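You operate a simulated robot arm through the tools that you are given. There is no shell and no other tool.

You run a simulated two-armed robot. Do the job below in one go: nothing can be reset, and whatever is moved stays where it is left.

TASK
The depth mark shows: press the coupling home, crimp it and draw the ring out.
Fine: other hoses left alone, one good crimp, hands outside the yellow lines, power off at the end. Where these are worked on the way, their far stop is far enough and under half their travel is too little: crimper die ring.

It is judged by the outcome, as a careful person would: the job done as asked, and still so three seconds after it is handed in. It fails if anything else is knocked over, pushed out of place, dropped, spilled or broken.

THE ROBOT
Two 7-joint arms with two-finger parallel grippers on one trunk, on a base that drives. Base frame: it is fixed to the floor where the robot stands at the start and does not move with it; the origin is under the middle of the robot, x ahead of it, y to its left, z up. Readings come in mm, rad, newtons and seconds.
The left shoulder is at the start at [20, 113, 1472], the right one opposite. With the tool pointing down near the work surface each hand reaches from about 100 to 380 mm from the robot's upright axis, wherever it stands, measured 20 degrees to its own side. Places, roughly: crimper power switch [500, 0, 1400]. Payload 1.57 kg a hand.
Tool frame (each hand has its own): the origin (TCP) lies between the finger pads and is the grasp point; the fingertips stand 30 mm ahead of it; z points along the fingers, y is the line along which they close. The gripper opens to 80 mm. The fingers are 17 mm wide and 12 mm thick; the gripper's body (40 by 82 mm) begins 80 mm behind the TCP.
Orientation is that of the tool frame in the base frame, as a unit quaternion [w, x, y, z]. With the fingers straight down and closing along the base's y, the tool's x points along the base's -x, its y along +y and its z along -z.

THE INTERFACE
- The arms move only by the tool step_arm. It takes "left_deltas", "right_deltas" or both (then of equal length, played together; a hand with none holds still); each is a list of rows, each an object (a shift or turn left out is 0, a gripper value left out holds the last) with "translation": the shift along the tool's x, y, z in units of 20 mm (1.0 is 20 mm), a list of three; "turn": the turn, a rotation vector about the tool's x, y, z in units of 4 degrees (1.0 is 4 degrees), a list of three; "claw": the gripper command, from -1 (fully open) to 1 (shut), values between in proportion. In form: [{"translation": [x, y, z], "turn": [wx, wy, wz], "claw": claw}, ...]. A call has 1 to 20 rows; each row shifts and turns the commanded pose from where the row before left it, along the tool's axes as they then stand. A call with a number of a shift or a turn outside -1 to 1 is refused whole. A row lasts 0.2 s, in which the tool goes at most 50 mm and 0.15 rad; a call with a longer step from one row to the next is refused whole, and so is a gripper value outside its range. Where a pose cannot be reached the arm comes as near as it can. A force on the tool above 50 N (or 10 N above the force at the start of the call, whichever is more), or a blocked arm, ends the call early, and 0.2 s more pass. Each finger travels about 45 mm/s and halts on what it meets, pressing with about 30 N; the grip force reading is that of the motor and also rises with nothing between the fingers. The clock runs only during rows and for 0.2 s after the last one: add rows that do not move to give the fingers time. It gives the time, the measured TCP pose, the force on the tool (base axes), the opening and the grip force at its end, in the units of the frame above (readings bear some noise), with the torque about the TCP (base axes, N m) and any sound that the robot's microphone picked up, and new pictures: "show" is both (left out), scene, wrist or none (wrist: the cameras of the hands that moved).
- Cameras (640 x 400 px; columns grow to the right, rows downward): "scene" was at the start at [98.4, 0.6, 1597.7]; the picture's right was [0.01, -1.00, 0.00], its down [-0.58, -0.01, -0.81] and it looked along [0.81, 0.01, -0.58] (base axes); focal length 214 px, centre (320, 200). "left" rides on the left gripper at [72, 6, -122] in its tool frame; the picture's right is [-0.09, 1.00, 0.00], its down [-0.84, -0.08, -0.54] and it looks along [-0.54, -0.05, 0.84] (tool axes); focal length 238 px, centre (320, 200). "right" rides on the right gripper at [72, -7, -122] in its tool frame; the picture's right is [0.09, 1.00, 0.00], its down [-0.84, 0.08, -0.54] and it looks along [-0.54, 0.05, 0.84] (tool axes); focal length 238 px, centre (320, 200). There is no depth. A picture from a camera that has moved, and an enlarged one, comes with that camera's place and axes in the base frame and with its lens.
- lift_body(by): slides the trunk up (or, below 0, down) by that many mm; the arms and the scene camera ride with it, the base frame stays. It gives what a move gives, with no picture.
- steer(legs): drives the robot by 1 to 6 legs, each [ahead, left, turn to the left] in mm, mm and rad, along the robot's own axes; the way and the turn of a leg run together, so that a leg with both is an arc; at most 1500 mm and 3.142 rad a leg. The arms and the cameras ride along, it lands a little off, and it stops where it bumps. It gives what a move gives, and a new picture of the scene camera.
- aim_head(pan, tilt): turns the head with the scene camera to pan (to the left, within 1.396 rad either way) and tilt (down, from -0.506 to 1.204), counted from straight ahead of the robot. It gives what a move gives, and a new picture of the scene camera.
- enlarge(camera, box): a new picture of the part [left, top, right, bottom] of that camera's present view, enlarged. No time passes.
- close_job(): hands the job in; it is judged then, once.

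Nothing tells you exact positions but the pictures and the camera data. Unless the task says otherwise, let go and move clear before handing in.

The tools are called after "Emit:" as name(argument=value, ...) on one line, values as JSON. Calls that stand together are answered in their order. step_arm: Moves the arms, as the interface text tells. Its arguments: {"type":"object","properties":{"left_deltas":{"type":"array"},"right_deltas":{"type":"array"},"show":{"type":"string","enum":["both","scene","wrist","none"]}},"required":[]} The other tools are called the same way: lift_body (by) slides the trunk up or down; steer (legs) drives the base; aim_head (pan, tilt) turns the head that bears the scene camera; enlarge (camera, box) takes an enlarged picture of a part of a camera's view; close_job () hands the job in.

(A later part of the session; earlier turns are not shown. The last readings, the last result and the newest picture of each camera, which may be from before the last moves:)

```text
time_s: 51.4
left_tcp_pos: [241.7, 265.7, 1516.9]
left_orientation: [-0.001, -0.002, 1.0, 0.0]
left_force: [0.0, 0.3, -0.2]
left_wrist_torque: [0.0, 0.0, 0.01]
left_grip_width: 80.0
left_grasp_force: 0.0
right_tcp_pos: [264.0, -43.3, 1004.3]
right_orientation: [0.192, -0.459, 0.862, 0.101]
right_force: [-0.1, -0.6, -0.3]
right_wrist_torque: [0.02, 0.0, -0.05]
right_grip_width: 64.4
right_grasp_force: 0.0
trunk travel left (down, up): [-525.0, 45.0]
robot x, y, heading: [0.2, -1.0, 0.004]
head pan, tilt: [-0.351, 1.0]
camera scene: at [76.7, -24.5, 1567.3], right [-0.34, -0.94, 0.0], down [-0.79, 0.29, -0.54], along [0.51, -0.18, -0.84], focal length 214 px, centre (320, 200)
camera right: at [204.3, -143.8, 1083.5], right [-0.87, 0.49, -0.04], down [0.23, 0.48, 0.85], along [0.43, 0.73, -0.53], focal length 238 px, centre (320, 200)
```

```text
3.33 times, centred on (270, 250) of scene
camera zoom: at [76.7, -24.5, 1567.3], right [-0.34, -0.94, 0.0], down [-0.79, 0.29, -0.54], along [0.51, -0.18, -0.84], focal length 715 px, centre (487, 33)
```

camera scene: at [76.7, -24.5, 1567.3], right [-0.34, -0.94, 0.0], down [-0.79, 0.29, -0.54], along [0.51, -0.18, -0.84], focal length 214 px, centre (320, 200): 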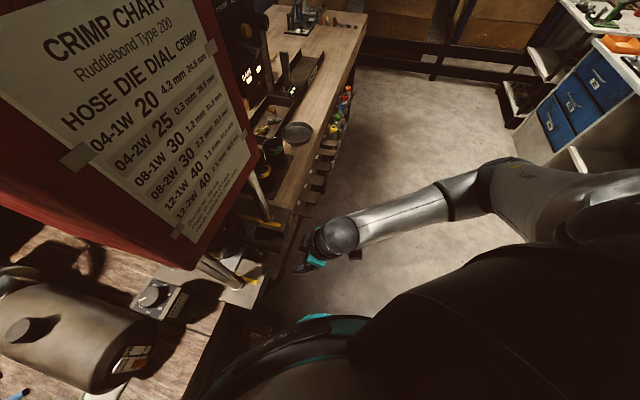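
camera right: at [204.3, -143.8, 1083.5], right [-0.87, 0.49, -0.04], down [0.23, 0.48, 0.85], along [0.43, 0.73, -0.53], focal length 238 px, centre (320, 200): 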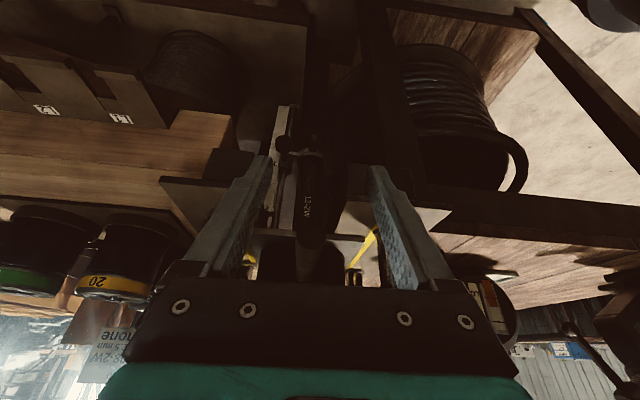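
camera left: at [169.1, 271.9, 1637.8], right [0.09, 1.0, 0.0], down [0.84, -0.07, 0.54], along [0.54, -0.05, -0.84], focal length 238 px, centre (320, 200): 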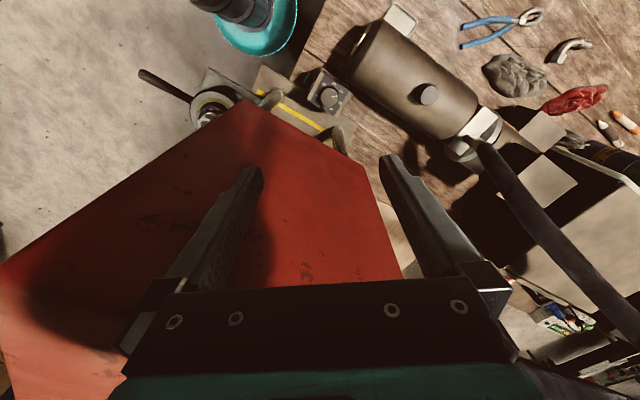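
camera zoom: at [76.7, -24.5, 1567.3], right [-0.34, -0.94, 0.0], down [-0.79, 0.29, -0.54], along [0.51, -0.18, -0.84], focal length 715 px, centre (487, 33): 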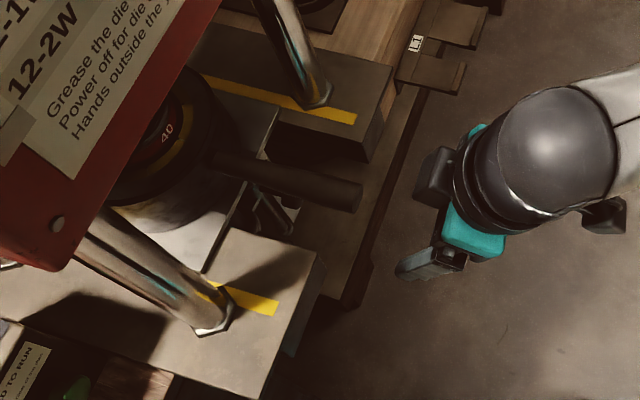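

The ring is home: the handle end is now at about (305, 5), 195 mm in, and both hands are outside the lines. I'll take the right hand up toward the power lever and stop short of it.

Emit:
step_arm(right_deltas=[{"translation": [0.904, 0.01, -0.425], "claw": -0.6}, {"translation": [0.904, 0.01, -0.425], "claw": -0.6}, {"translation": [0.904, 0.01, -0.425], "claw": -0.6}], show="none")

Emit:
step_arm(right_deltas=[{"translation": [-0.633, -0.408, -0.956], "claw": 0.2}, {"translation": [-0.633, -0.408, -0.956], "claw": 0.2}, {"translation": [-0.633, -0.408, -0.956], "claw": 0.2}, {"translation": [-0.633, -0.408, -0.956], "claw": 0.2}, {"translation": [-0.633, -0.408, -0.956], "claw": 0.2}, {"translation": [-0.633, -0.408, -0.956], "claw": 0.2}, {"translation": [-0.633, -0.408, -0.956], "claw": 0.2}, {"translation": [-0.633, -0.408, -0.956], "claw": 0.2}, {"translation": [-0.633, -0.408, -0.956], "claw": 0.2}, {"translation": [-0.633, -0.408, -0.956], "claw": 0.2}, {"translation": [-0.633, -0.408, -0.956], "claw": 0.2}, {"translation": [-0.633, -0.408, -0.956], "claw": 0.2}, {"translation": [-0.633, -0.408, -0.956], "claw": 0.2}, {"translation": [-0.633, -0.408, -0.956], "claw": 0.2}, {"translation": [-0.633, -0.408, -0.956], "claw": 0.2}, {"translation": [-0.633, -0.408, -0.956], "claw": 0.2}, {"translation": [-0.633, -0.408, -0.956], "claw": 0.2}], show="both")

```text
time_s: 52.2
left_tcp_pos: [240.0, 265.3, 1516.1]
left_orientation: [-0.001, -0.001, 1.0, -0.001]
left_force: [0.6, -0.3, -0.5]
left_wrist_torque: [0.0, -0.01, -0.02]
left_grip_width: 80.0
left_grasp_force: 0.0
right_tcp_pos: [230.0, -93.6, 1003.9]
right_orientation: [0.193, -0.459, 0.861, 0.101]
right_force: [0.8, 0.0, 0.0]
right_wrist_torque: [-0.03, 0.01, 0.02]
right_grip_width: 64.2
right_grasp_force: 0.0
trunk travel left (down, up): [-525.0, 45.0]
robot x, y, heading: [2.9, -2.7, 0.002]
head pan, tilt: [-0.351, 1.0]
```

```text
time_s: 55.8
left_tcp_pos: [241.8, 265.6, 1515.8]
left_orientation: [0.0, 0.0, 1.0, -0.002]
left_force: [-0.5, -0.1, -0.2]
left_wrist_torque: [0.02, 0.01, -0.07]
left_grip_width: 79.9
left_grasp_force: 0.0
right_tcp_pos: [377.7, -121.6, 1392.6]
right_orientation: [0.193, -0.46, 0.861, 0.102]
right_force: [-0.1, -0.4, 0.8]
right_wrist_torque: [0.0, 0.0, 0.03]
right_grip_width: 32.0
right_grasp_force: 0.1
trunk travel left (down, up): [-525.0, 45.0]
robot x, y, heading: [0.0, -0.9, 0.0]
head pan, tilt: [-0.351, 1.0]
camera scene: at [77.4, -23.6, 1567.3], right [-0.34, -0.94, 0.0], down [-0.79, 0.29, -0.54], along [0.51, -0.19, -0.84], focal length 214 px, centre (320, 200)
camera right: at [317.8, -221.1, 1472.0], right [-0.87, 0.49, -0.04], down [0.23, 0.48, 0.85], along [0.43, 0.73, -0.53], focal length 238 px, centre (320, 200)
```

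scene: 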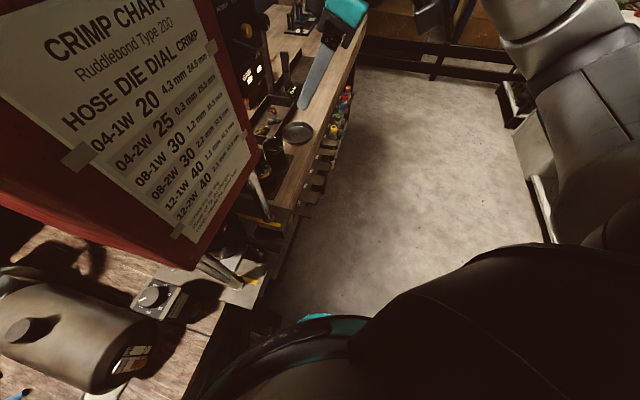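
right: 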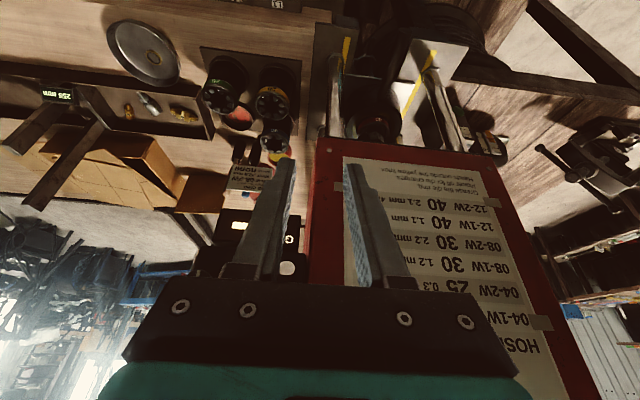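

I'm near the panel. I'll turn the head to see the lever and the hand together.

Emit:
aim_head(pan=-0.25, tilt=0.45)

Emit:
enlarge(camera="scene", box=[260, 100, 420, 230])

Emit:
enlarge(camera="right", box=[180, 140, 340, 290])

```text
time_s: 56.8
left_tcp_pos: [241.2, 264.5, 1515.9]
left_orientation: [0.0, -0.001, 1.0, -0.002]
left_force: [-0.2, -0.2, 0.4]
left_wrist_torque: [-0.01, 0.0, 0.0]
left_grip_width: 79.8
left_grasp_force: 0.0
right_tcp_pos: [378.5, -121.6, 1393.0]
right_orientation: [0.192, -0.459, 0.861, 0.101]
right_force: [0.4, -0.3, -0.3]
right_wrist_torque: [0.03, 0.03, -0.05]
right_grip_width: 32.2
right_grasp_force: 0.1
trunk travel left (down, up): [-525.0, 45.0]
robot x, y, heading: [1.5, 0.4, 0.003]
head pan, tilt: [-0.25, 0.45]
camera scene: at [100.8, -22.7, 1612.8], right [-0.25, -0.97, 0.0], down [-0.42, 0.11, -0.9], along [0.87, -0.22, -0.44], focal length 214 px, centre (320, 200)
```

scene: 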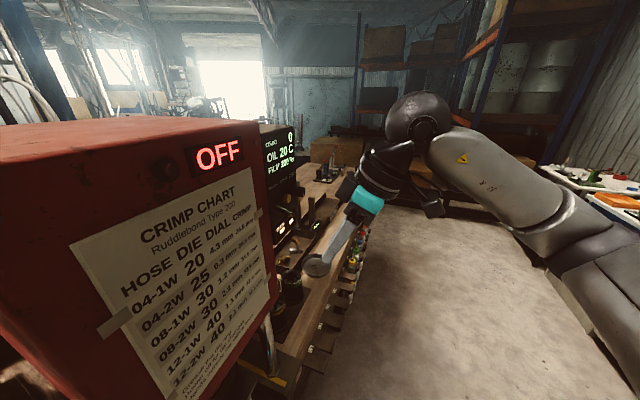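

```text
3.08 times, centred on (340, 165) of scene
camera zoom: at [100.8, -22.7, 1612.8], right [-0.25, -0.97, 0.0], down [-0.42, 0.11, -0.9], along [0.87, -0.22, -0.44], focal length 660 px, centre (258, 308)
```

zoom: 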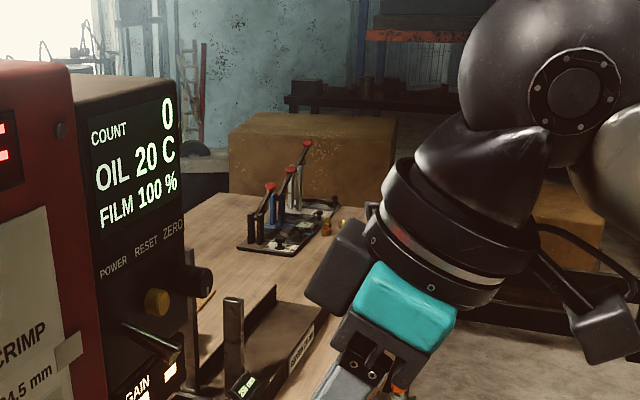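

```text
2.67 times, centred on (260, 215) of right
camera zoom: at [317.5, -221.3, 1471.5], right [-0.87, 0.49, -0.04], down [0.23, 0.48, 0.85], along [0.43, 0.73, -0.53], focal length 636 px, centre (480, 160)
```

zoom: 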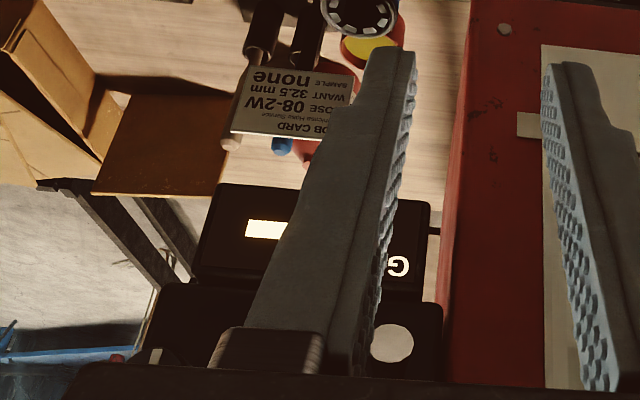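

The pale disc in the wrist view is the lever's end, at about (439, -62, 1416). I'll move to a spot about 60 mm out from it and at the right height.

Emit:
step_arm(right_deltas=[{"translation": [-0.665, -0.257, -0.483], "claw": 0.2}, {"translation": [-0.665, -0.257, -0.483], "claw": 0.2}, {"translation": [-0.665, -0.257, -0.483], "claw": 0.2}, {"claw": 0.2}], show="both")

Emit:
enlarge(camera="scene", box=[260, 140, 380, 260])

Emit:
enlarge(camera="right", box=[220, 140, 400, 290])

```text
time_s: 57.8
left_tcp_pos: [242.2, 265.5, 1516.1]
left_orientation: [0.0, -0.001, 1.0, -0.002]
left_force: [0.5, 1.6, 0.5]
left_wrist_torque: [0.04, 0.06, 0.0]
left_grip_width: 80.0
left_grasp_force: 0.0
right_tcp_pos: [405.0, -108.6, 1433.4]
right_orientation: [0.193, -0.459, 0.861, 0.101]
right_force: [0.3, -0.1, -0.5]
right_wrist_torque: [0.0, 0.01, 0.03]
right_grip_width: 31.9
right_grasp_force: 0.1
trunk travel left (down, up): [-525.0, 45.0]
robot x, y, heading: [-1.8, 3.7, -0.001]
head pan, tilt: [-0.25, 0.45]
camera scene: at [100.5, -23.0, 1612.9], right [-0.25, -0.97, 0.0], down [-0.42, 0.11, -0.9], along [0.87, -0.22, -0.44], focal length 214 px, centre (320, 200)
camera right: at [344.8, -209.6, 1513.0], right [-0.87, 0.49, -0.04], down [0.23, 0.48, 0.85], along [0.43, 0.73, -0.53], focal length 238 px, centre (320, 200)
```

scene: 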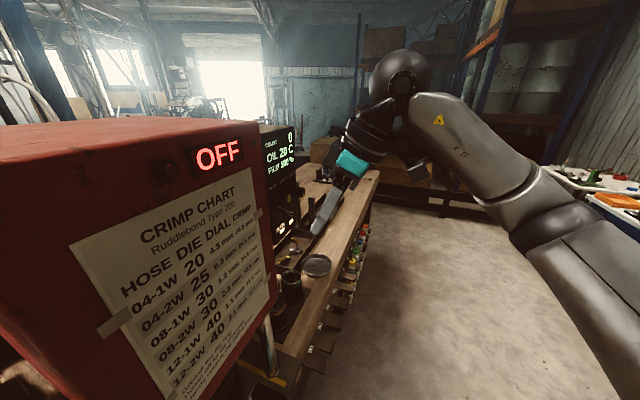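
right: 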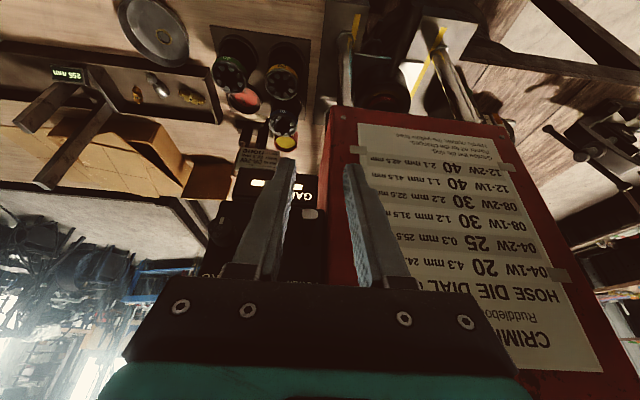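

```text
3.33 times, centred on (320, 200) of scene
camera zoom: at [100.5, -23.0, 1612.9], right [-0.25, -0.97, 0.0], down [-0.42, 0.11, -0.9], along [0.87, -0.22, -0.44], focal length 715 px, centre (320, 200)
```

zoom: 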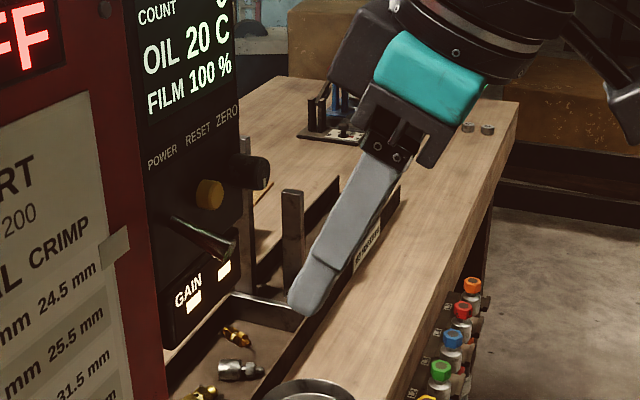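

```text
2.67 times, centred on (310, 215) of right
camera zoom: at [344.8, -209.6, 1513.0], right [-0.87, 0.49, -0.04], down [0.23, 0.48, 0.85], along [0.43, 0.73, -0.53], focal length 636 px, centre (347, 160)
```

zoom: 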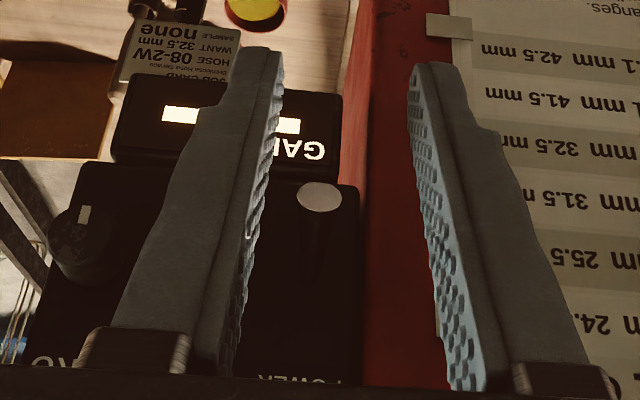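

The lever end is between the fingers, with RESET outside them. I'll move in to straddle the lever.

Emit:
step_arm(right_deltas=[{"translation": [-0.67, -0.029, 0.27], "claw": 0.2}, {"translation": [-0.67, -0.029, 0.27], "claw": 0.2}, {"translation": [-0.67, -0.029, 0.27], "claw": 0.2}, {"translation": [-0.67, -0.029, 0.27], "claw": 0.2}, {"claw": 0.2}], show="both")

Emit:
enlarge(camera="scene", box=[240, 120, 360, 240])

Emit:
enlarge(camera="right", box=[220, 140, 400, 290])

```text
time_s: 59.0
left_tcp_pos: [241.4, 265.2, 1515.6]
left_orientation: [-0.001, -0.001, 1.0, -0.001]
left_force: [-0.5, -0.4, 0.7]
left_wrist_torque: [-0.01, 0.01, -0.02]
left_grip_width: 80.0
left_grasp_force: 0.1
right_tcp_pos: [437.1, -64.3, 1436.1]
right_orientation: [0.193, -0.459, 0.861, 0.1]
right_force: [-0.8, 0.1, 0.6]
right_wrist_torque: [0.02, -0.01, 0.01]
right_grip_width: 32.1
right_grasp_force: 0.1
trunk travel left (down, up): [-525.0, 45.0]
robot x, y, heading: [1.0, -3.9, -0.003]
head pan, tilt: [-0.25, 0.45]
camera scene: at [100.5, -23.1, 1612.9], right [-0.25, -0.97, 0.0], down [-0.42, 0.11, -0.9], along [0.87, -0.22, -0.44], focal length 214 px, centre (320, 200)
camera right: at [378.5, -163.5, 1515.7], right [-0.87, 0.49, -0.04], down [0.23, 0.48, 0.85], along [0.43, 0.73, -0.53], focal length 238 px, centre (320, 200)
```

scene: 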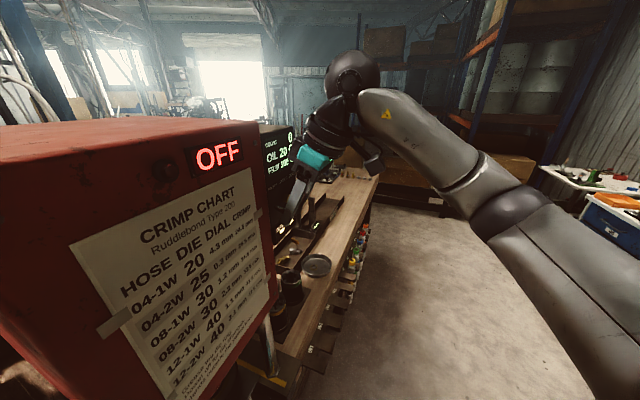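
right: 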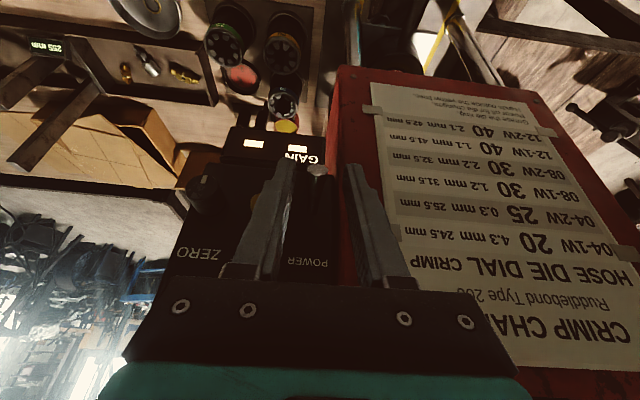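

```text
3.33 times, centred on (300, 180) of scene
camera zoom: at [100.5, -23.1, 1612.9], right [-0.25, -0.97, 0.0], down [-0.42, 0.11, -0.9], along [0.87, -0.22, -0.44], focal length 715 px, centre (387, 267)
```

zoom: 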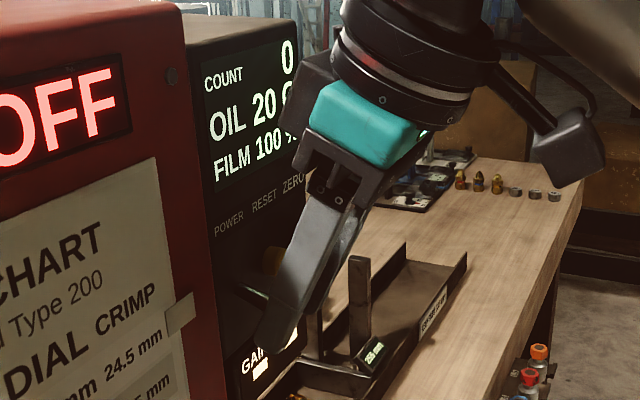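

```text
2.67 times, centred on (310, 215) of right
camera zoom: at [378.5, -163.5, 1515.7], right [-0.87, 0.49, -0.04], down [0.23, 0.48, 0.85], along [0.43, 0.73, -0.53], focal length 636 px, centre (347, 160)
```

zoom: 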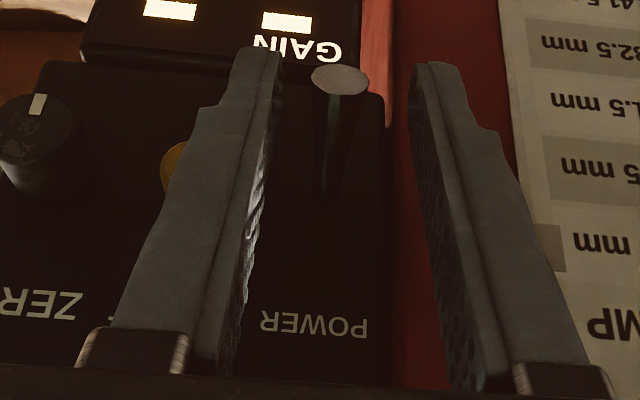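

The lever is centred between the pads, with RESET clear of them. I'll close gently on the lever.

Emit:
step_arm(right_deltas=[{"claw": 0.5}, {"claw": 0.8}, {"claw": 1}, {"claw": 1}], show="both")

Emit:
enlarge(camera="right", box=[220, 140, 400, 290])

Emit:
enlarge(camera="scene", box=[240, 120, 360, 240])

```text
time_s: 60.0
left_tcp_pos: [244.1, 264.9, 1516.4]
left_orientation: [0.0, 0.0, 1.0, 0.0]
left_force: [-1.1, 0.2, 0.4]
left_wrist_torque: [0.0, 0.01, 0.0]
left_grip_width: 79.9
left_grasp_force: 0.1
right_tcp_pos: [440.3, -65.3, 1434.6]
right_orientation: [0.193, -0.457, 0.862, 0.101]
right_force: [6.6, -2.3, 1.7]
right_wrist_torque: [0.02, -0.1, -0.36]
right_grip_width: 10.6
right_grasp_force: 28.1
trunk travel left (down, up): [-525.0, 45.0]
robot x, y, heading: [-0.5, -1.6, 0.003]
head pan, tilt: [-0.25, 0.45]
camera scene: at [102.2, -23.4, 1612.8], right [-0.25, -0.97, 0.0], down [-0.42, 0.11, -0.9], along [0.87, -0.22, -0.44], focal length 214 px, centre (320, 200)
camera right: at [380.1, -164.3, 1515.4], right [-0.87, 0.49, -0.04], down [0.23, 0.48, 0.85], along [0.43, 0.73, -0.53], focal length 238 px, centre (320, 200)
```

scene: 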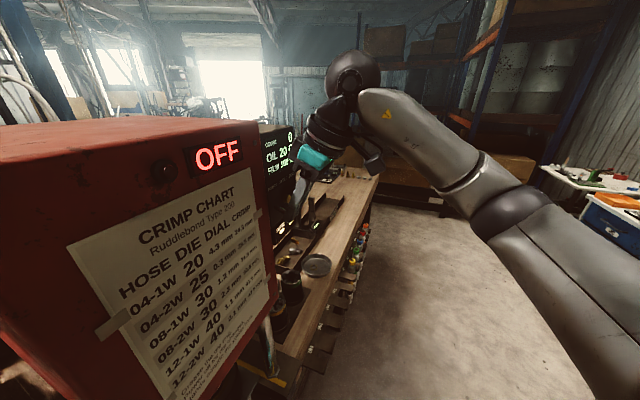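
right: 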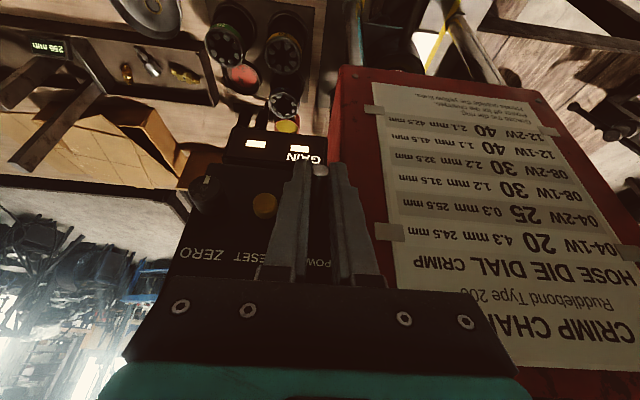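

```text
2.67 times, centred on (310, 215) of right
camera zoom: at [380.1, -164.3, 1515.4], right [-0.87, 0.49, -0.04], down [0.23, 0.48, 0.85], along [0.43, 0.73, -0.53], focal length 636 px, centre (347, 160)
```

zoom: 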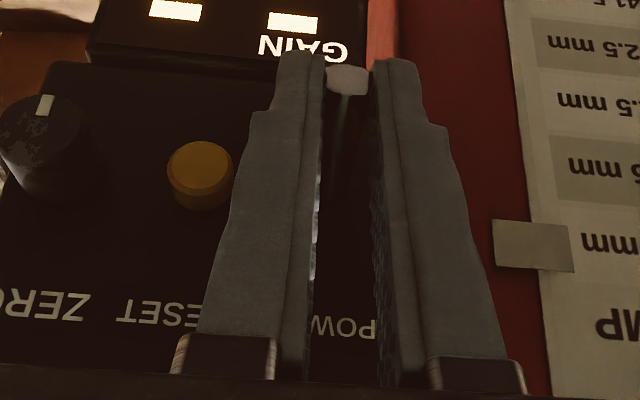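

```text
3.33 times, centred on (300, 180) of scene
camera zoom: at [102.2, -23.4, 1612.8], right [-0.25, -0.97, 0.0], down [-0.42, 0.11, -0.9], along [0.87, -0.22, -0.44], focal length 715 px, centre (387, 267)
```

zoom: 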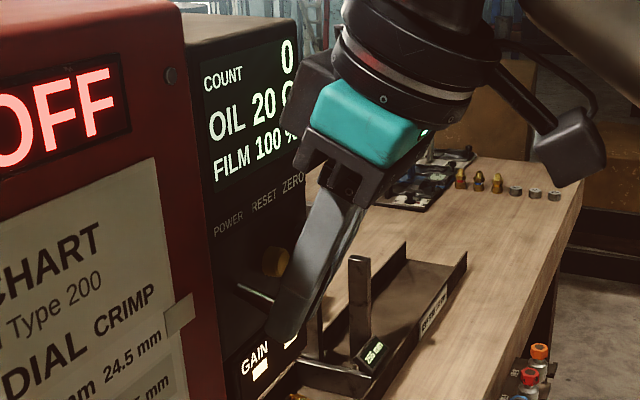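

The lever is held at 10.6 mm. I'll lift it upward and watch the display.

Emit:
step_arm(right_deltas=[{"translation": [-0.106, 0, -0.226], "claw": 1}, {"translation": [-0.106, 0, -0.226], "claw": 1}, {"translation": [-0.106, 0, -0.226], "claw": 1}, {"translation": [-0.106, 0, -0.226], "claw": 1}], show="both")

Emit:
enlarge(camera="right", box=[220, 140, 400, 290])

Emit:
enlarge(camera="scene", box=[240, 120, 360, 240])

```text
time_s: 61.0
left_tcp_pos: [240.5, 266.3, 1516.2]
left_orientation: [0.0, -0.001, 1.0, -0.002]
left_force: [1.1, 1.9, 0.1]
left_wrist_torque: [0.01, -0.04, -0.01]
left_grip_width: 80.1
left_grasp_force: 0.1
right_tcp_pos: [436.5, -60.5, 1457.8]
right_orientation: [0.195, -0.461, 0.86, 0.102]
right_force: [-0.2, -0.5, 0.0]
right_wrist_torque: [0.01, 0.0, -0.03]
right_grip_width: 0.0
right_grasp_force: 21.2
trunk travel left (down, up): [-525.0, 45.0]
robot x, y, heading: [1.8, -1.9, -0.0]
head pan, tilt: [-0.25, 0.45]
camera scene: at [99.8, -21.4, 1613.1], right [-0.25, -0.97, 0.0], down [-0.42, 0.11, -0.9], along [0.87, -0.22, -0.43], focal length 214 px, centre (320, 200)
camera right: at [376.0, -161.3, 1538.2], right [-0.87, 0.48, -0.04], down [0.22, 0.48, 0.85], along [0.43, 0.73, -0.53], focal length 238 px, centre (320, 200)
```

scene: 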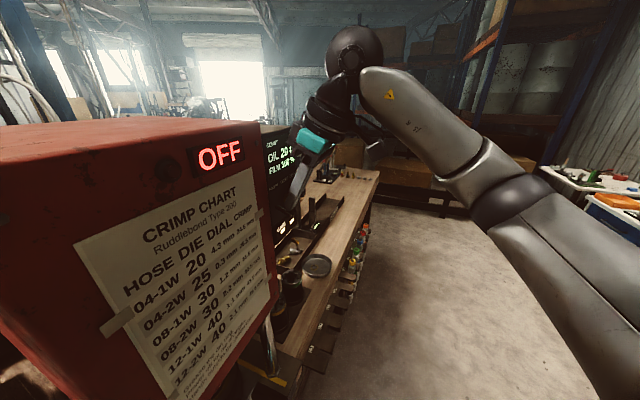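
right: 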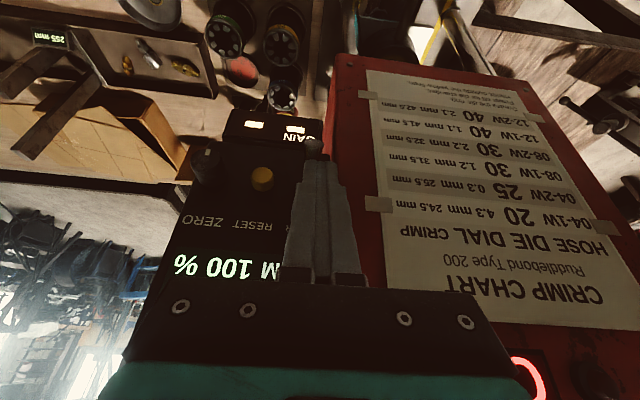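

```text
2.67 times, centred on (310, 215) of right
camera zoom: at [376.0, -161.3, 1538.2], right [-0.87, 0.48, -0.04], down [0.22, 0.48, 0.85], along [0.43, 0.73, -0.53], focal length 636 px, centre (347, 160)
```

zoom: 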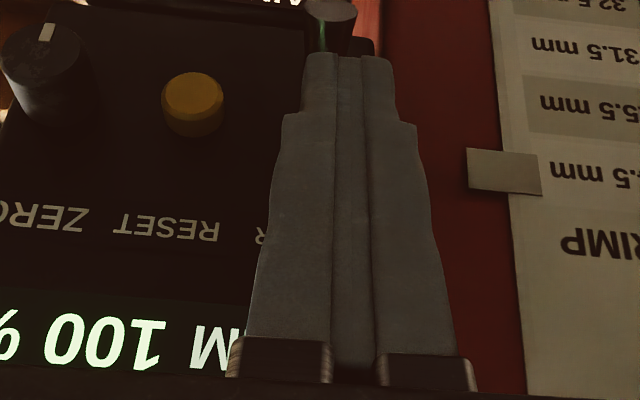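

```text
3.33 times, centred on (300, 180) of scene
camera zoom: at [99.8, -21.4, 1613.1], right [-0.25, -0.97, 0.0], down [-0.42, 0.11, -0.9], along [0.87, -0.22, -0.43], focal length 715 px, centre (387, 267)
```

zoom: 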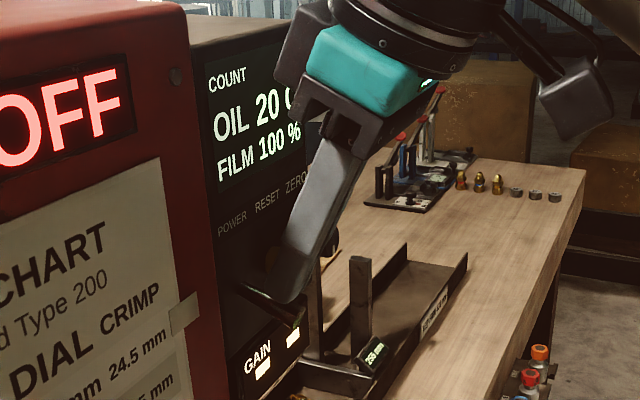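

The fingers slipped off the lever and it is still down. A push from underneath will work better, so I'll back out and pitch the hand closer to level to hook under it.

Emit:
step_arm(right_deltas=[{"translation": [0.904, 0, -0.425], "claw": 1}, {"translation": [0.904, 0, -0.425], "claw": 1}, {"translation": [0.904, 0, -0.425], "claw": 1}, {"translation": [0.904, 0, -0.425], "claw": 1}, {"translation": [0.904, 0, -0.425], "claw": 1}, {"turn": [0, -1, 0], "claw": 1}, {"turn": [0, -1, 0], "claw": 1}, {"turn": [0, -1, 0], "claw": 1}, {"turn": [0, -1, 0], "claw": 1}, {"turn": [0, -1, 0], "claw": 1}, {"turn": [0, -1, 0], "claw": 1}, {"turn": [0, -1, 0], "claw": 1}, {"turn": [0, -1, 0], "claw": 1}, {"turn": [0, -1, 0], "claw": 1}, {"turn": [0, -1, 0], "claw": 1}, {"turn": [0, -1, 0], "claw": 1}, {"turn": [0, -1, 0], "claw": 1}], show="both")

```text
time_s: 64.6
left_tcp_pos: [242.6, 265.0, 1517.1]
left_orientation: [0.0, -0.001, 1.0, -0.002]
left_force: [-0.2, 0.0, -1.4]
left_wrist_torque: [0.0, -0.04, 0.0]
left_grip_width: 79.9
left_grasp_force: 0.1
right_tcp_pos: [388.0, -131.8, 1468.5]
right_orientation: [0.324, -0.426, 0.826, 0.178]
right_force: [-0.4, -0.1, 0.2]
right_wrist_torque: [0.01, 0.0, -0.01]
right_grip_width: 0.0
right_grasp_force: 21.2
right hand out of reach, approached as far as the arm can: row 7, 9, 10, 11, 12, 13, 14, 15, 16, 17
trunk travel left (down, up): [-525.0, 45.0]
robot x, y, heading: [-0.5, 1.5, 0.002]
head pan, tilt: [-0.25, 0.45]
camera scene: at [100.7, -22.7, 1612.9], right [-0.25, -0.97, 0.0], down [-0.42, 0.11, -0.9], along [0.87, -0.22, -0.44], focal length 214 px, centre (320, 200)
camera right: at [315.6, -247.7, 1507.7], right [-0.86, 0.52, -0.05], down [0.09, 0.23, 0.97], along [0.51, 0.83, -0.24], focal length 238 px, centre (320, 200)
```

scene: 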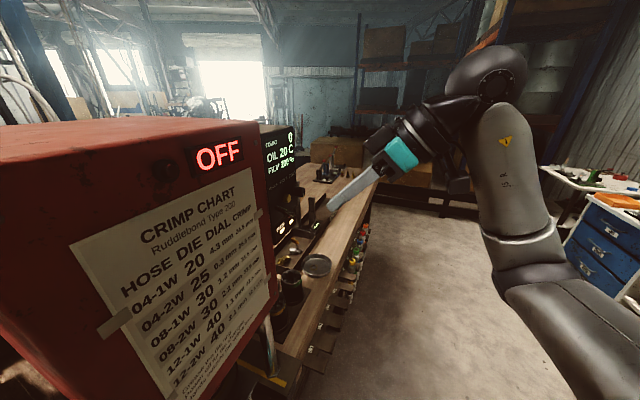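
right: 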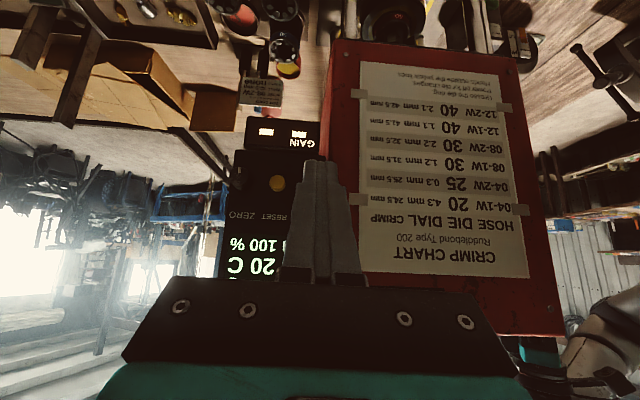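

The wrist stops at about 43° of pitch. Before choosing how to get under the lever, I'll look closely at the lever and what's below it.

Emit:
enlarge(camera="scene", box=[260, 170, 320, 240])

Emit:
enlarge(camera="right", box=[220, 110, 340, 210])

```text
5.71 times, centred on (290, 205) of scene
camera zoom: at [100.7, -22.7, 1612.9], right [-0.25, -0.97, 0.0], down [-0.42, 0.11, -0.9], along [0.87, -0.22, -0.44], focal length 1226 px, centre (491, 171)
```

zoom: 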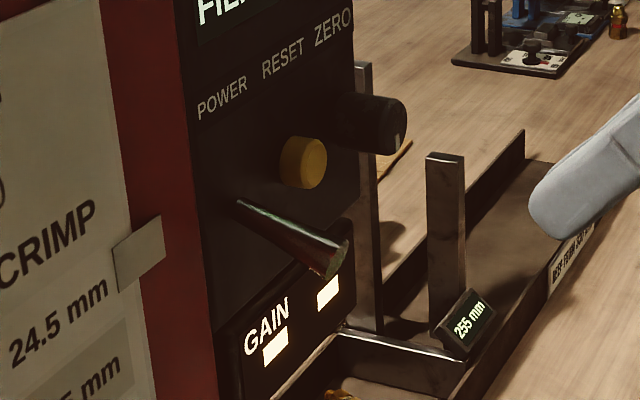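

```text
4.00 times, centred on (280, 160) of right
camera zoom: at [315.6, -247.7, 1507.7], right [-0.86, 0.52, -0.05], down [0.09, 0.23, 0.97], along [0.51, 0.83, -0.24], focal length 953 px, centre (480, 360)
```

zoom: 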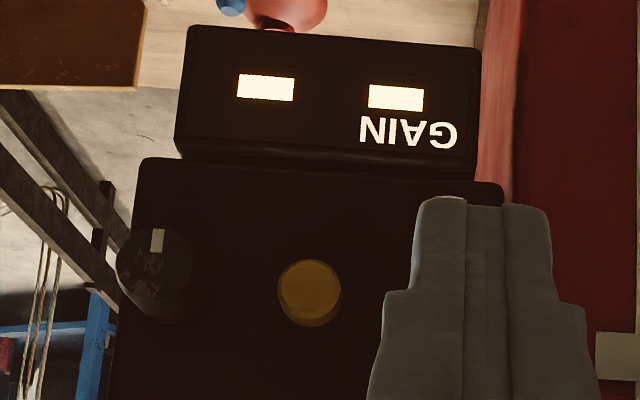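

Pushing up with the finger's upper face at this 43° pitch will work and keeps clear of GAIN and RESET. I'll lower the closed hand to below the lever's height, still well outside the panel.

Emit:
step_arm(right_deltas=[{"translation": [0.71, -0.085, 0.743], "claw": 1}, {"translation": [0.71, -0.085, 0.743], "claw": 1}, {"translation": [0.71, -0.085, 0.743], "claw": 1}, {"claw": 1}], show="both")

Emit:
enlarge(camera="scene", box=[250, 150, 370, 250])

Emit:
enlarge(camera="right", box=[220, 130, 400, 290])

```text
time_s: 65.6
left_tcp_pos: [240.8, 265.6, 1516.3]
left_orientation: [0.0, -0.001, 1.0, -0.001]
left_force: [0.1, 0.5, -0.1]
left_wrist_torque: [0.01, 0.0, 0.04]
left_grip_width: 79.8
left_grasp_force: 0.0
right_tcp_pos: [388.1, -132.7, 1468.4]
right_orientation: [0.323, -0.427, 0.826, 0.178]
right_force: [-0.1, -0.4, 0.0]
right_wrist_torque: [-0.02, 0.0, 0.0]
right_grip_width: 0.1
right_grasp_force: 21.7
right hand out of reach, approached as far as the arm can: row 1, 2, 3
trunk travel left (down, up): [-525.0, 45.0]
robot x, y, heading: [1.9, 1.8, 0.006]
head pan, tilt: [-0.25, 0.45]
camera scene: at [100.7, -22.7, 1612.9], right [-0.25, -0.97, 0.0], down [-0.42, 0.11, -0.9], along [0.87, -0.22, -0.44], focal length 214 px, centre (320, 200)
camera right: at [315.5, -247.7, 1507.8], right [-0.86, 0.52, -0.05], down [0.09, 0.23, 0.97], along [0.51, 0.83, -0.24], focal length 238 px, centre (320, 200)
```

scene: 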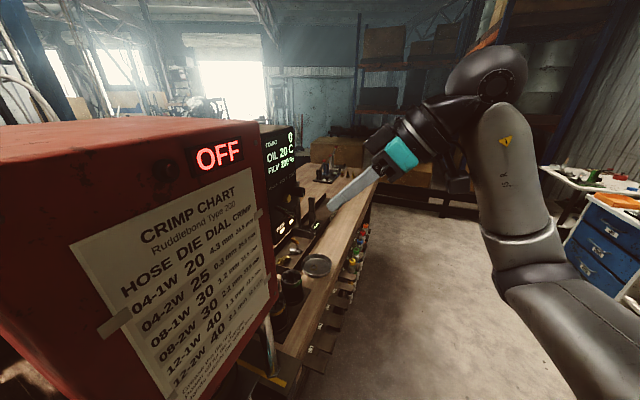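
right: 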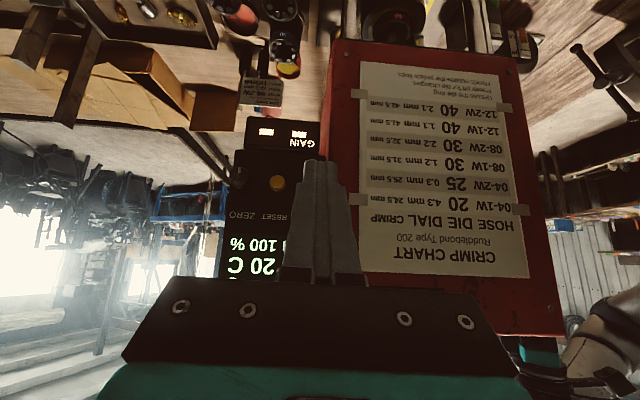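

```text
4.00 times, centred on (310, 200) of scene
camera zoom: at [100.7, -22.7, 1612.9], right [-0.25, -0.97, 0.0], down [-0.42, 0.11, -0.9], along [0.87, -0.22, -0.44], focal length 858 px, centre (360, 200)
```

zoom: 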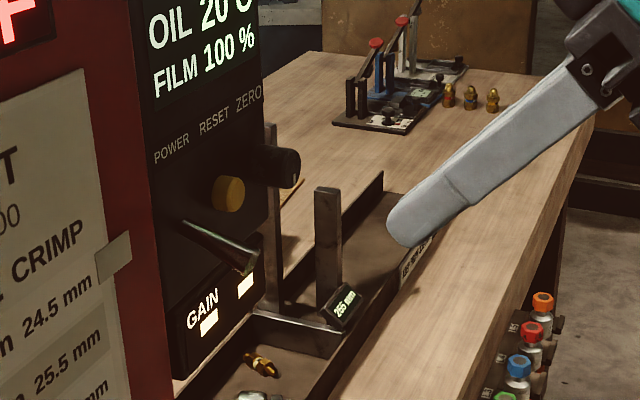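

```text
2.50 times, centred on (310, 210) of right
camera zoom: at [315.5, -247.7, 1507.8], right [-0.86, 0.52, -0.05], down [0.09, 0.23, 0.97], along [0.51, 0.83, -0.24], focal length 596 px, centre (345, 175)
```

zoom: 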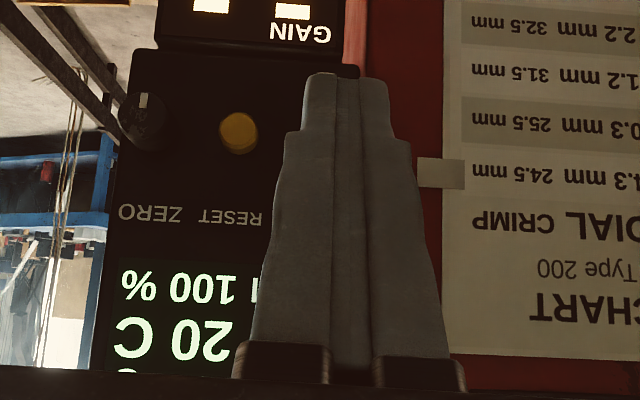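

The arm is at a joint limit at this height. Lowering the trunk puts the lever relatively higher for the arm and frees the wrist; the space below both hands is clear, so I'll lower by 150 mm.

Emit:
lift_body(by=-150)

Emit:
step_arm(right_deltas=[{"turn": [0, -0.5, 0], "claw": 1}, {"turn": [0, -1, 0], "claw": 1}, {"turn": [0, -1, 0], "claw": 1}, {"turn": [0, -1, 0], "claw": 1}], show="both")

```text
time_s: 67.3
left_tcp_pos: [241.9, 264.6, 1365.3]
left_orientation: [0.0, 0.0, 1.0, -0.002]
left_force: [0.3, 0.8, 0.2]
left_wrist_torque: [-0.03, -0.02, 0.03]
left_grip_width: 80.0
left_grasp_force: 0.1
right_tcp_pos: [388.2, -131.8, 1318.9]
right_orientation: [0.324, -0.426, 0.826, 0.178]
right_force: [0.4, 0.2, -1.2]
right_wrist_torque: [0.01, -0.02, 0.05]
right_grip_width: 0.0
right_grasp_force: 20.7
trunk travel left (down, up): [-375.0, 195.0]
robot x, y, heading: [1.3, 2.5, 0.001]
head pan, tilt: [-0.25, 0.45]
```

```text
time_s: 68.3
left_tcp_pos: [241.0, 263.7, 1366.4]
left_orientation: [0.0, -0.001, 1.0, -0.001]
left_force: [-0.5, 0.7, 0.4]
left_wrist_torque: [0.0, 0.0, -0.02]
left_grip_width: 79.8
left_grasp_force: 0.1
right_tcp_pos: [377.6, -135.4, 1316.2]
right_orientation: [0.352, -0.419, 0.814, 0.193]
right_force: [0.3, -0.5, 0.4]
right_wrist_torque: [0.01, -0.05, -0.03]
right_grip_width: 0.2
right_grasp_force: 21.5
right hand out of reach, approached as far as the arm can: row 2, 3, 4
trunk travel left (down, up): [-375.0, 195.0]
robot x, y, heading: [4.1, -1.0, 0.0]
head pan, tilt: [-0.25, 0.45]
camera scene: at [100.0, -23.4, 1462.9], right [-0.25, -0.97, 0.0], down [-0.42, 0.11, -0.9], along [0.87, -0.22, -0.43], focal length 214 px, centre (320, 200)
camera right: at [304.6, -251.7, 1345.1], right [-0.85, 0.52, -0.05], down [0.05, 0.17, 0.98], along [0.52, 0.84, -0.17], focal length 238 px, centre (320, 200)
```

scene: 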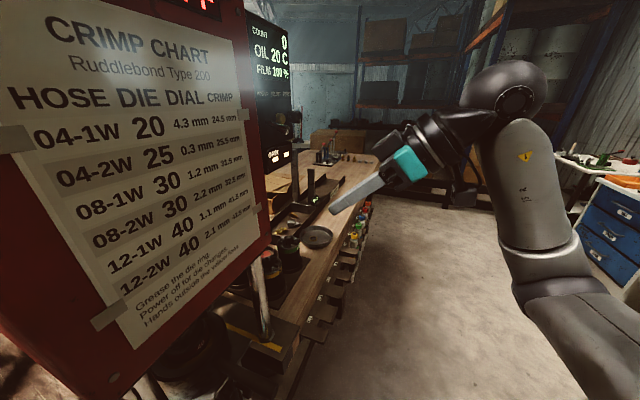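
right: 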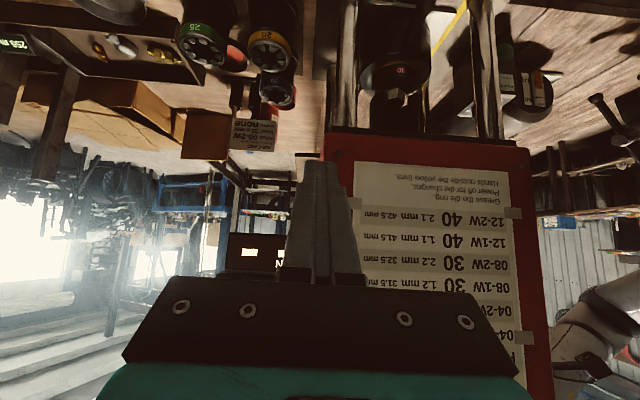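

The tilt is improving, now 47°. I'll raise the hand back toward lever height and tilt a little more.

Emit:
step_arm(right_deltas=[{"translation": [-0.735, 0.02, -0.676], "claw": 1}, {"translation": [-0.735, 0.02, -0.676], "claw": 1}, {"translation": [-0.735, 0.02, -0.676], "claw": 1}, {"turn": [0, -1, 0], "claw": 1}, {"turn": [0, -1, 0], "claw": 1}, {"turn": [0, -1, 0], "claw": 1}], show="scene")

```text
time_s: 69.7
left_tcp_pos: [242.0, 263.8, 1366.0]
left_orientation: [0.001, -0.001, 1.0, -0.001]
left_force: [-0.1, 0.2, 0.3]
left_wrist_torque: [0.02, 0.04, -0.02]
left_grip_width: 80.0
left_grasp_force: 0.1
right_tcp_pos: [379.0, -133.2, 1376.0]
right_orientation: [0.436, -0.398, 0.772, 0.236]
right_force: [-0.5, 0.1, -0.3]
right_wrist_torque: [-0.02, -0.03, 0.0]
right_grip_width: 0.1
right_grasp_force: 21.6
trunk travel left (down, up): [-375.0, 195.0]
robot x, y, heading: [4.1, 1.6, -0.0]
head pan, tilt: [-0.25, 0.45]
camera scene: at [100.6, -23.0, 1462.9], right [-0.25, -0.97, 0.0], down [-0.42, 0.11, -0.9], along [0.87, -0.22, -0.44], focal length 214 px, centre (320, 200)
```

scene: 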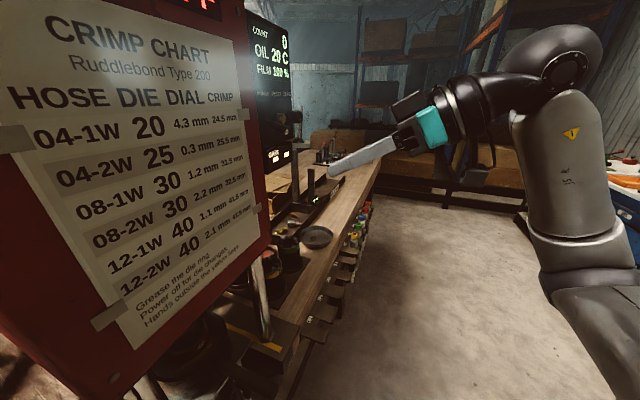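

The hand is now pitched 59°, nearly level, with no reach problem. I'll move to a position just outside and below the lever.

Emit:
step_arm(right_deltas=[{"translation": [-0.645, -0.255, 0.045], "claw": 1}, {"translation": [-0.645, -0.255, 0.045], "claw": 1}, {"claw": 1}], show="both")

Emit:
aim_head(pan=-0.25, tilt=0.15)

Emit:
enlarge(camera="scene", box=[250, 160, 370, 260])

Emit:
enlarge(camera="right", box=[220, 130, 400, 290])

```text
time_s: 70.5
left_tcp_pos: [240.2, 265.2, 1366.2]
left_orientation: [0.0, -0.002, 1.0, -0.002]
left_force: [-0.6, 0.4, 0.1]
left_wrist_torque: [-0.02, 0.0, 0.01]
left_grip_width: 80.3
left_grasp_force: 0.1
right_tcp_pos: [395.2, -126.5, 1396.7]
right_orientation: [0.435, -0.399, 0.772, 0.236]
right_force: [0.3, 0.0, -0.5]
right_wrist_torque: [0.02, 0.0, 0.02]
right_grip_width: 0.2
right_grasp_force: 21.4
trunk travel left (down, up): [-375.0, 195.0]
robot x, y, heading: [1.3, 0.2, -0.002]
head pan, tilt: [-0.25, 0.45]
camera scene: at [100.5, -22.9, 1462.9], right [-0.25, -0.97, 0.0], down [-0.42, 0.11, -0.9], along [0.87, -0.22, -0.44], focal length 214 px, centre (320, 200)
camera right: at [319.8, -246.9, 1395.9], right [-0.84, 0.53, -0.06], down [-0.07, 0.0, 1.0], along [0.53, 0.85, 0.04], focal length 238 px, centre (320, 200)
```

scene: 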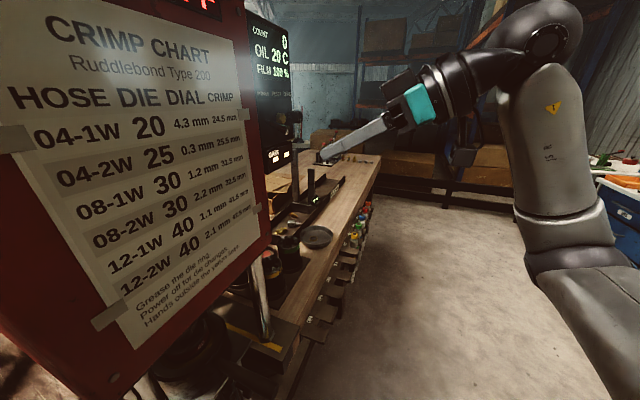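
right: 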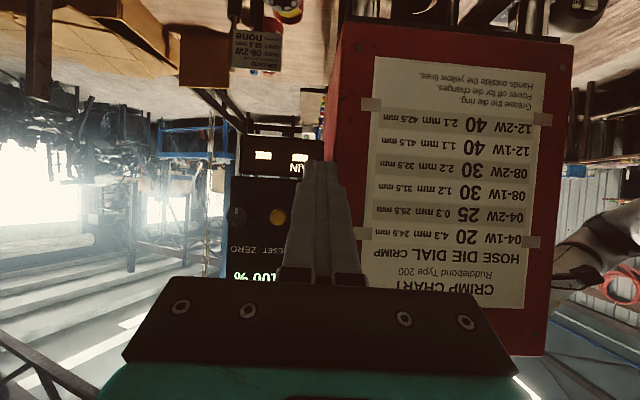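

```text
time_s: 71.3
left_tcp_pos: [242.3, 265.0, 1366.0]
left_orientation: [0.0, -0.002, 1.0, -0.002]
left_force: [-0.4, 0.4, 0.1]
left_wrist_torque: [-0.03, 0.01, 0.02]
left_grip_width: 80.0
left_grasp_force: 0.1
right_tcp_pos: [394.8, -126.4, 1395.3]
right_orientation: [0.436, -0.397, 0.773, 0.235]
right_force: [-0.4, -0.7, 1.0]
right_wrist_torque: [-0.01, 0.01, 0.01]
right_grip_width: 0.0
right_grasp_force: 21.4
trunk travel left (down, up): [-375.0, 195.0]
robot x, y, heading: [0.4, -2.6, 0.002]
head pan, tilt: [-0.25, 0.15]
camera scene: at [101.6, -22.9, 1490.7], right [-0.25, -0.97, 0.0], down [-0.15, 0.04, -0.99], along [0.96, -0.24, -0.15], focal length 214 px, centre (320, 200)
```

scene: 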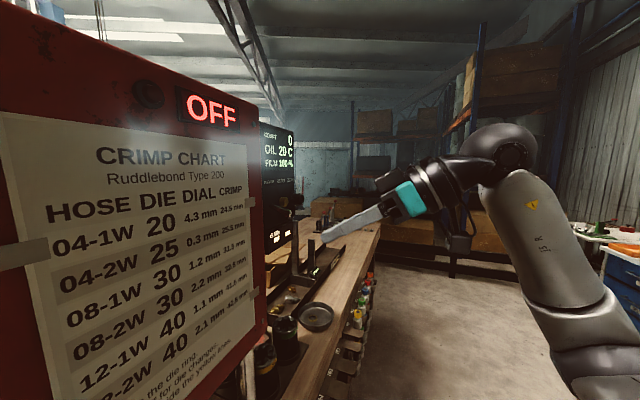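

```text
4.00 times, centred on (310, 210) of scene
camera zoom: at [101.6, -22.9, 1490.7], right [-0.25, -0.97, 0.0], down [-0.15, 0.04, -0.99], along [0.96, -0.24, -0.15], focal length 858 px, centre (360, 160)
```

zoom: 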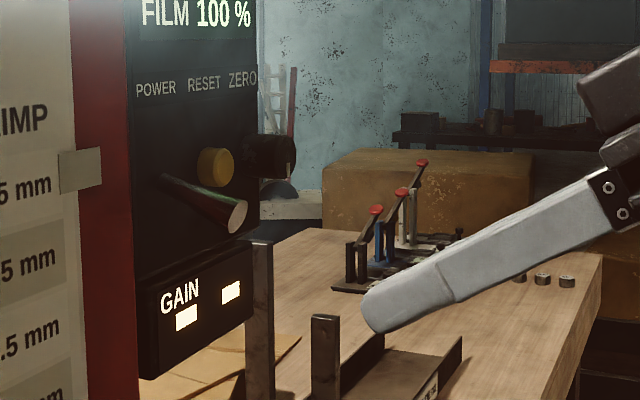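

```text
2.50 times, centred on (310, 210) of right
camera zoom: at [320.0, -246.7, 1395.7], right [-0.84, 0.53, -0.06], down [-0.07, 0.0, 1.0], along [0.53, 0.85, 0.04], focal length 596 px, centre (345, 175)
```

zoom: 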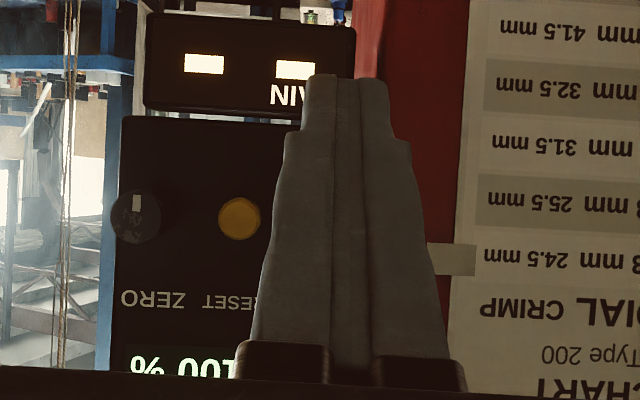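

The lever and fingertip show clearly in profile. I'll slide the closed fingertip in under the lever, about 15 mm below it.

Emit:
step_arm(right_deltas=[{"translation": [-0.39, 0.011, 0.641], "claw": 1}, {"translation": [-0.39, 0.011, 0.641], "claw": 1}, {"translation": [-0.39, 0.011, 0.641], "claw": 1}, {"translation": [-0.39, 0.011, 0.641], "claw": 1}, {"claw": 1}], show="none")

Emit:
enlarge(camera="scene", box=[250, 160, 370, 260])

Emit:
enlarge(camera="right", box=[220, 130, 400, 290])

```text
time_s: 72.5
left_tcp_pos: [242.2, 264.8, 1366.2]
left_orientation: [0.0, -0.001, 1.0, -0.002]
left_force: [-0.2, -0.4, -0.7]
left_wrist_torque: [-0.02, 0.04, 0.0]
left_grip_width: 80.0
left_grasp_force: 0.0
right_tcp_pos: [428.7, -78.0, 1397.3]
right_orientation: [0.437, -0.397, 0.772, 0.235]
right_force: [0.5, 0.4, 0.6]
right_wrist_torque: [0.01, 0.05, 0.01]
right_grip_width: 0.0
right_grasp_force: 21.4
trunk travel left (down, up): [-375.0, 195.0]
robot x, y, heading: [-0.2, -2.0, 0.002]
head pan, tilt: [-0.25, 0.15]
```

```text
4.00 times, centred on (310, 210) of scene
camera zoom: at [101.4, -23.1, 1490.8], right [-0.25, -0.97, 0.0], down [-0.14, 0.04, -0.99], along [0.96, -0.24, -0.15], focal length 858 px, centre (360, 160)
```

zoom: 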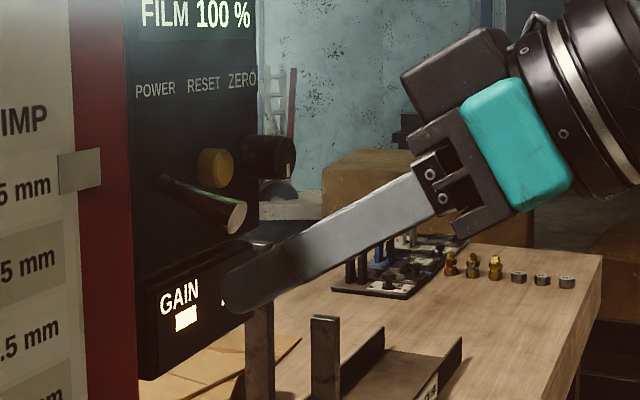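

```text
2.50 times, centred on (310, 210) of right
camera zoom: at [353.2, -196.7, 1397.1], right [-0.84, 0.53, -0.06], down [-0.07, 0.0, 1.0], along [0.53, 0.85, 0.04], focal length 596 px, centre (345, 175)
```

zoom: 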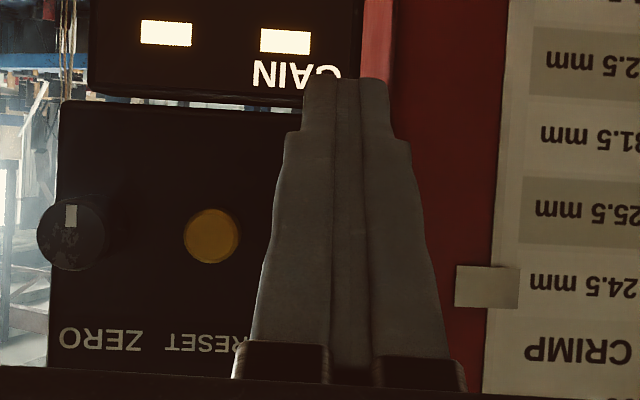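

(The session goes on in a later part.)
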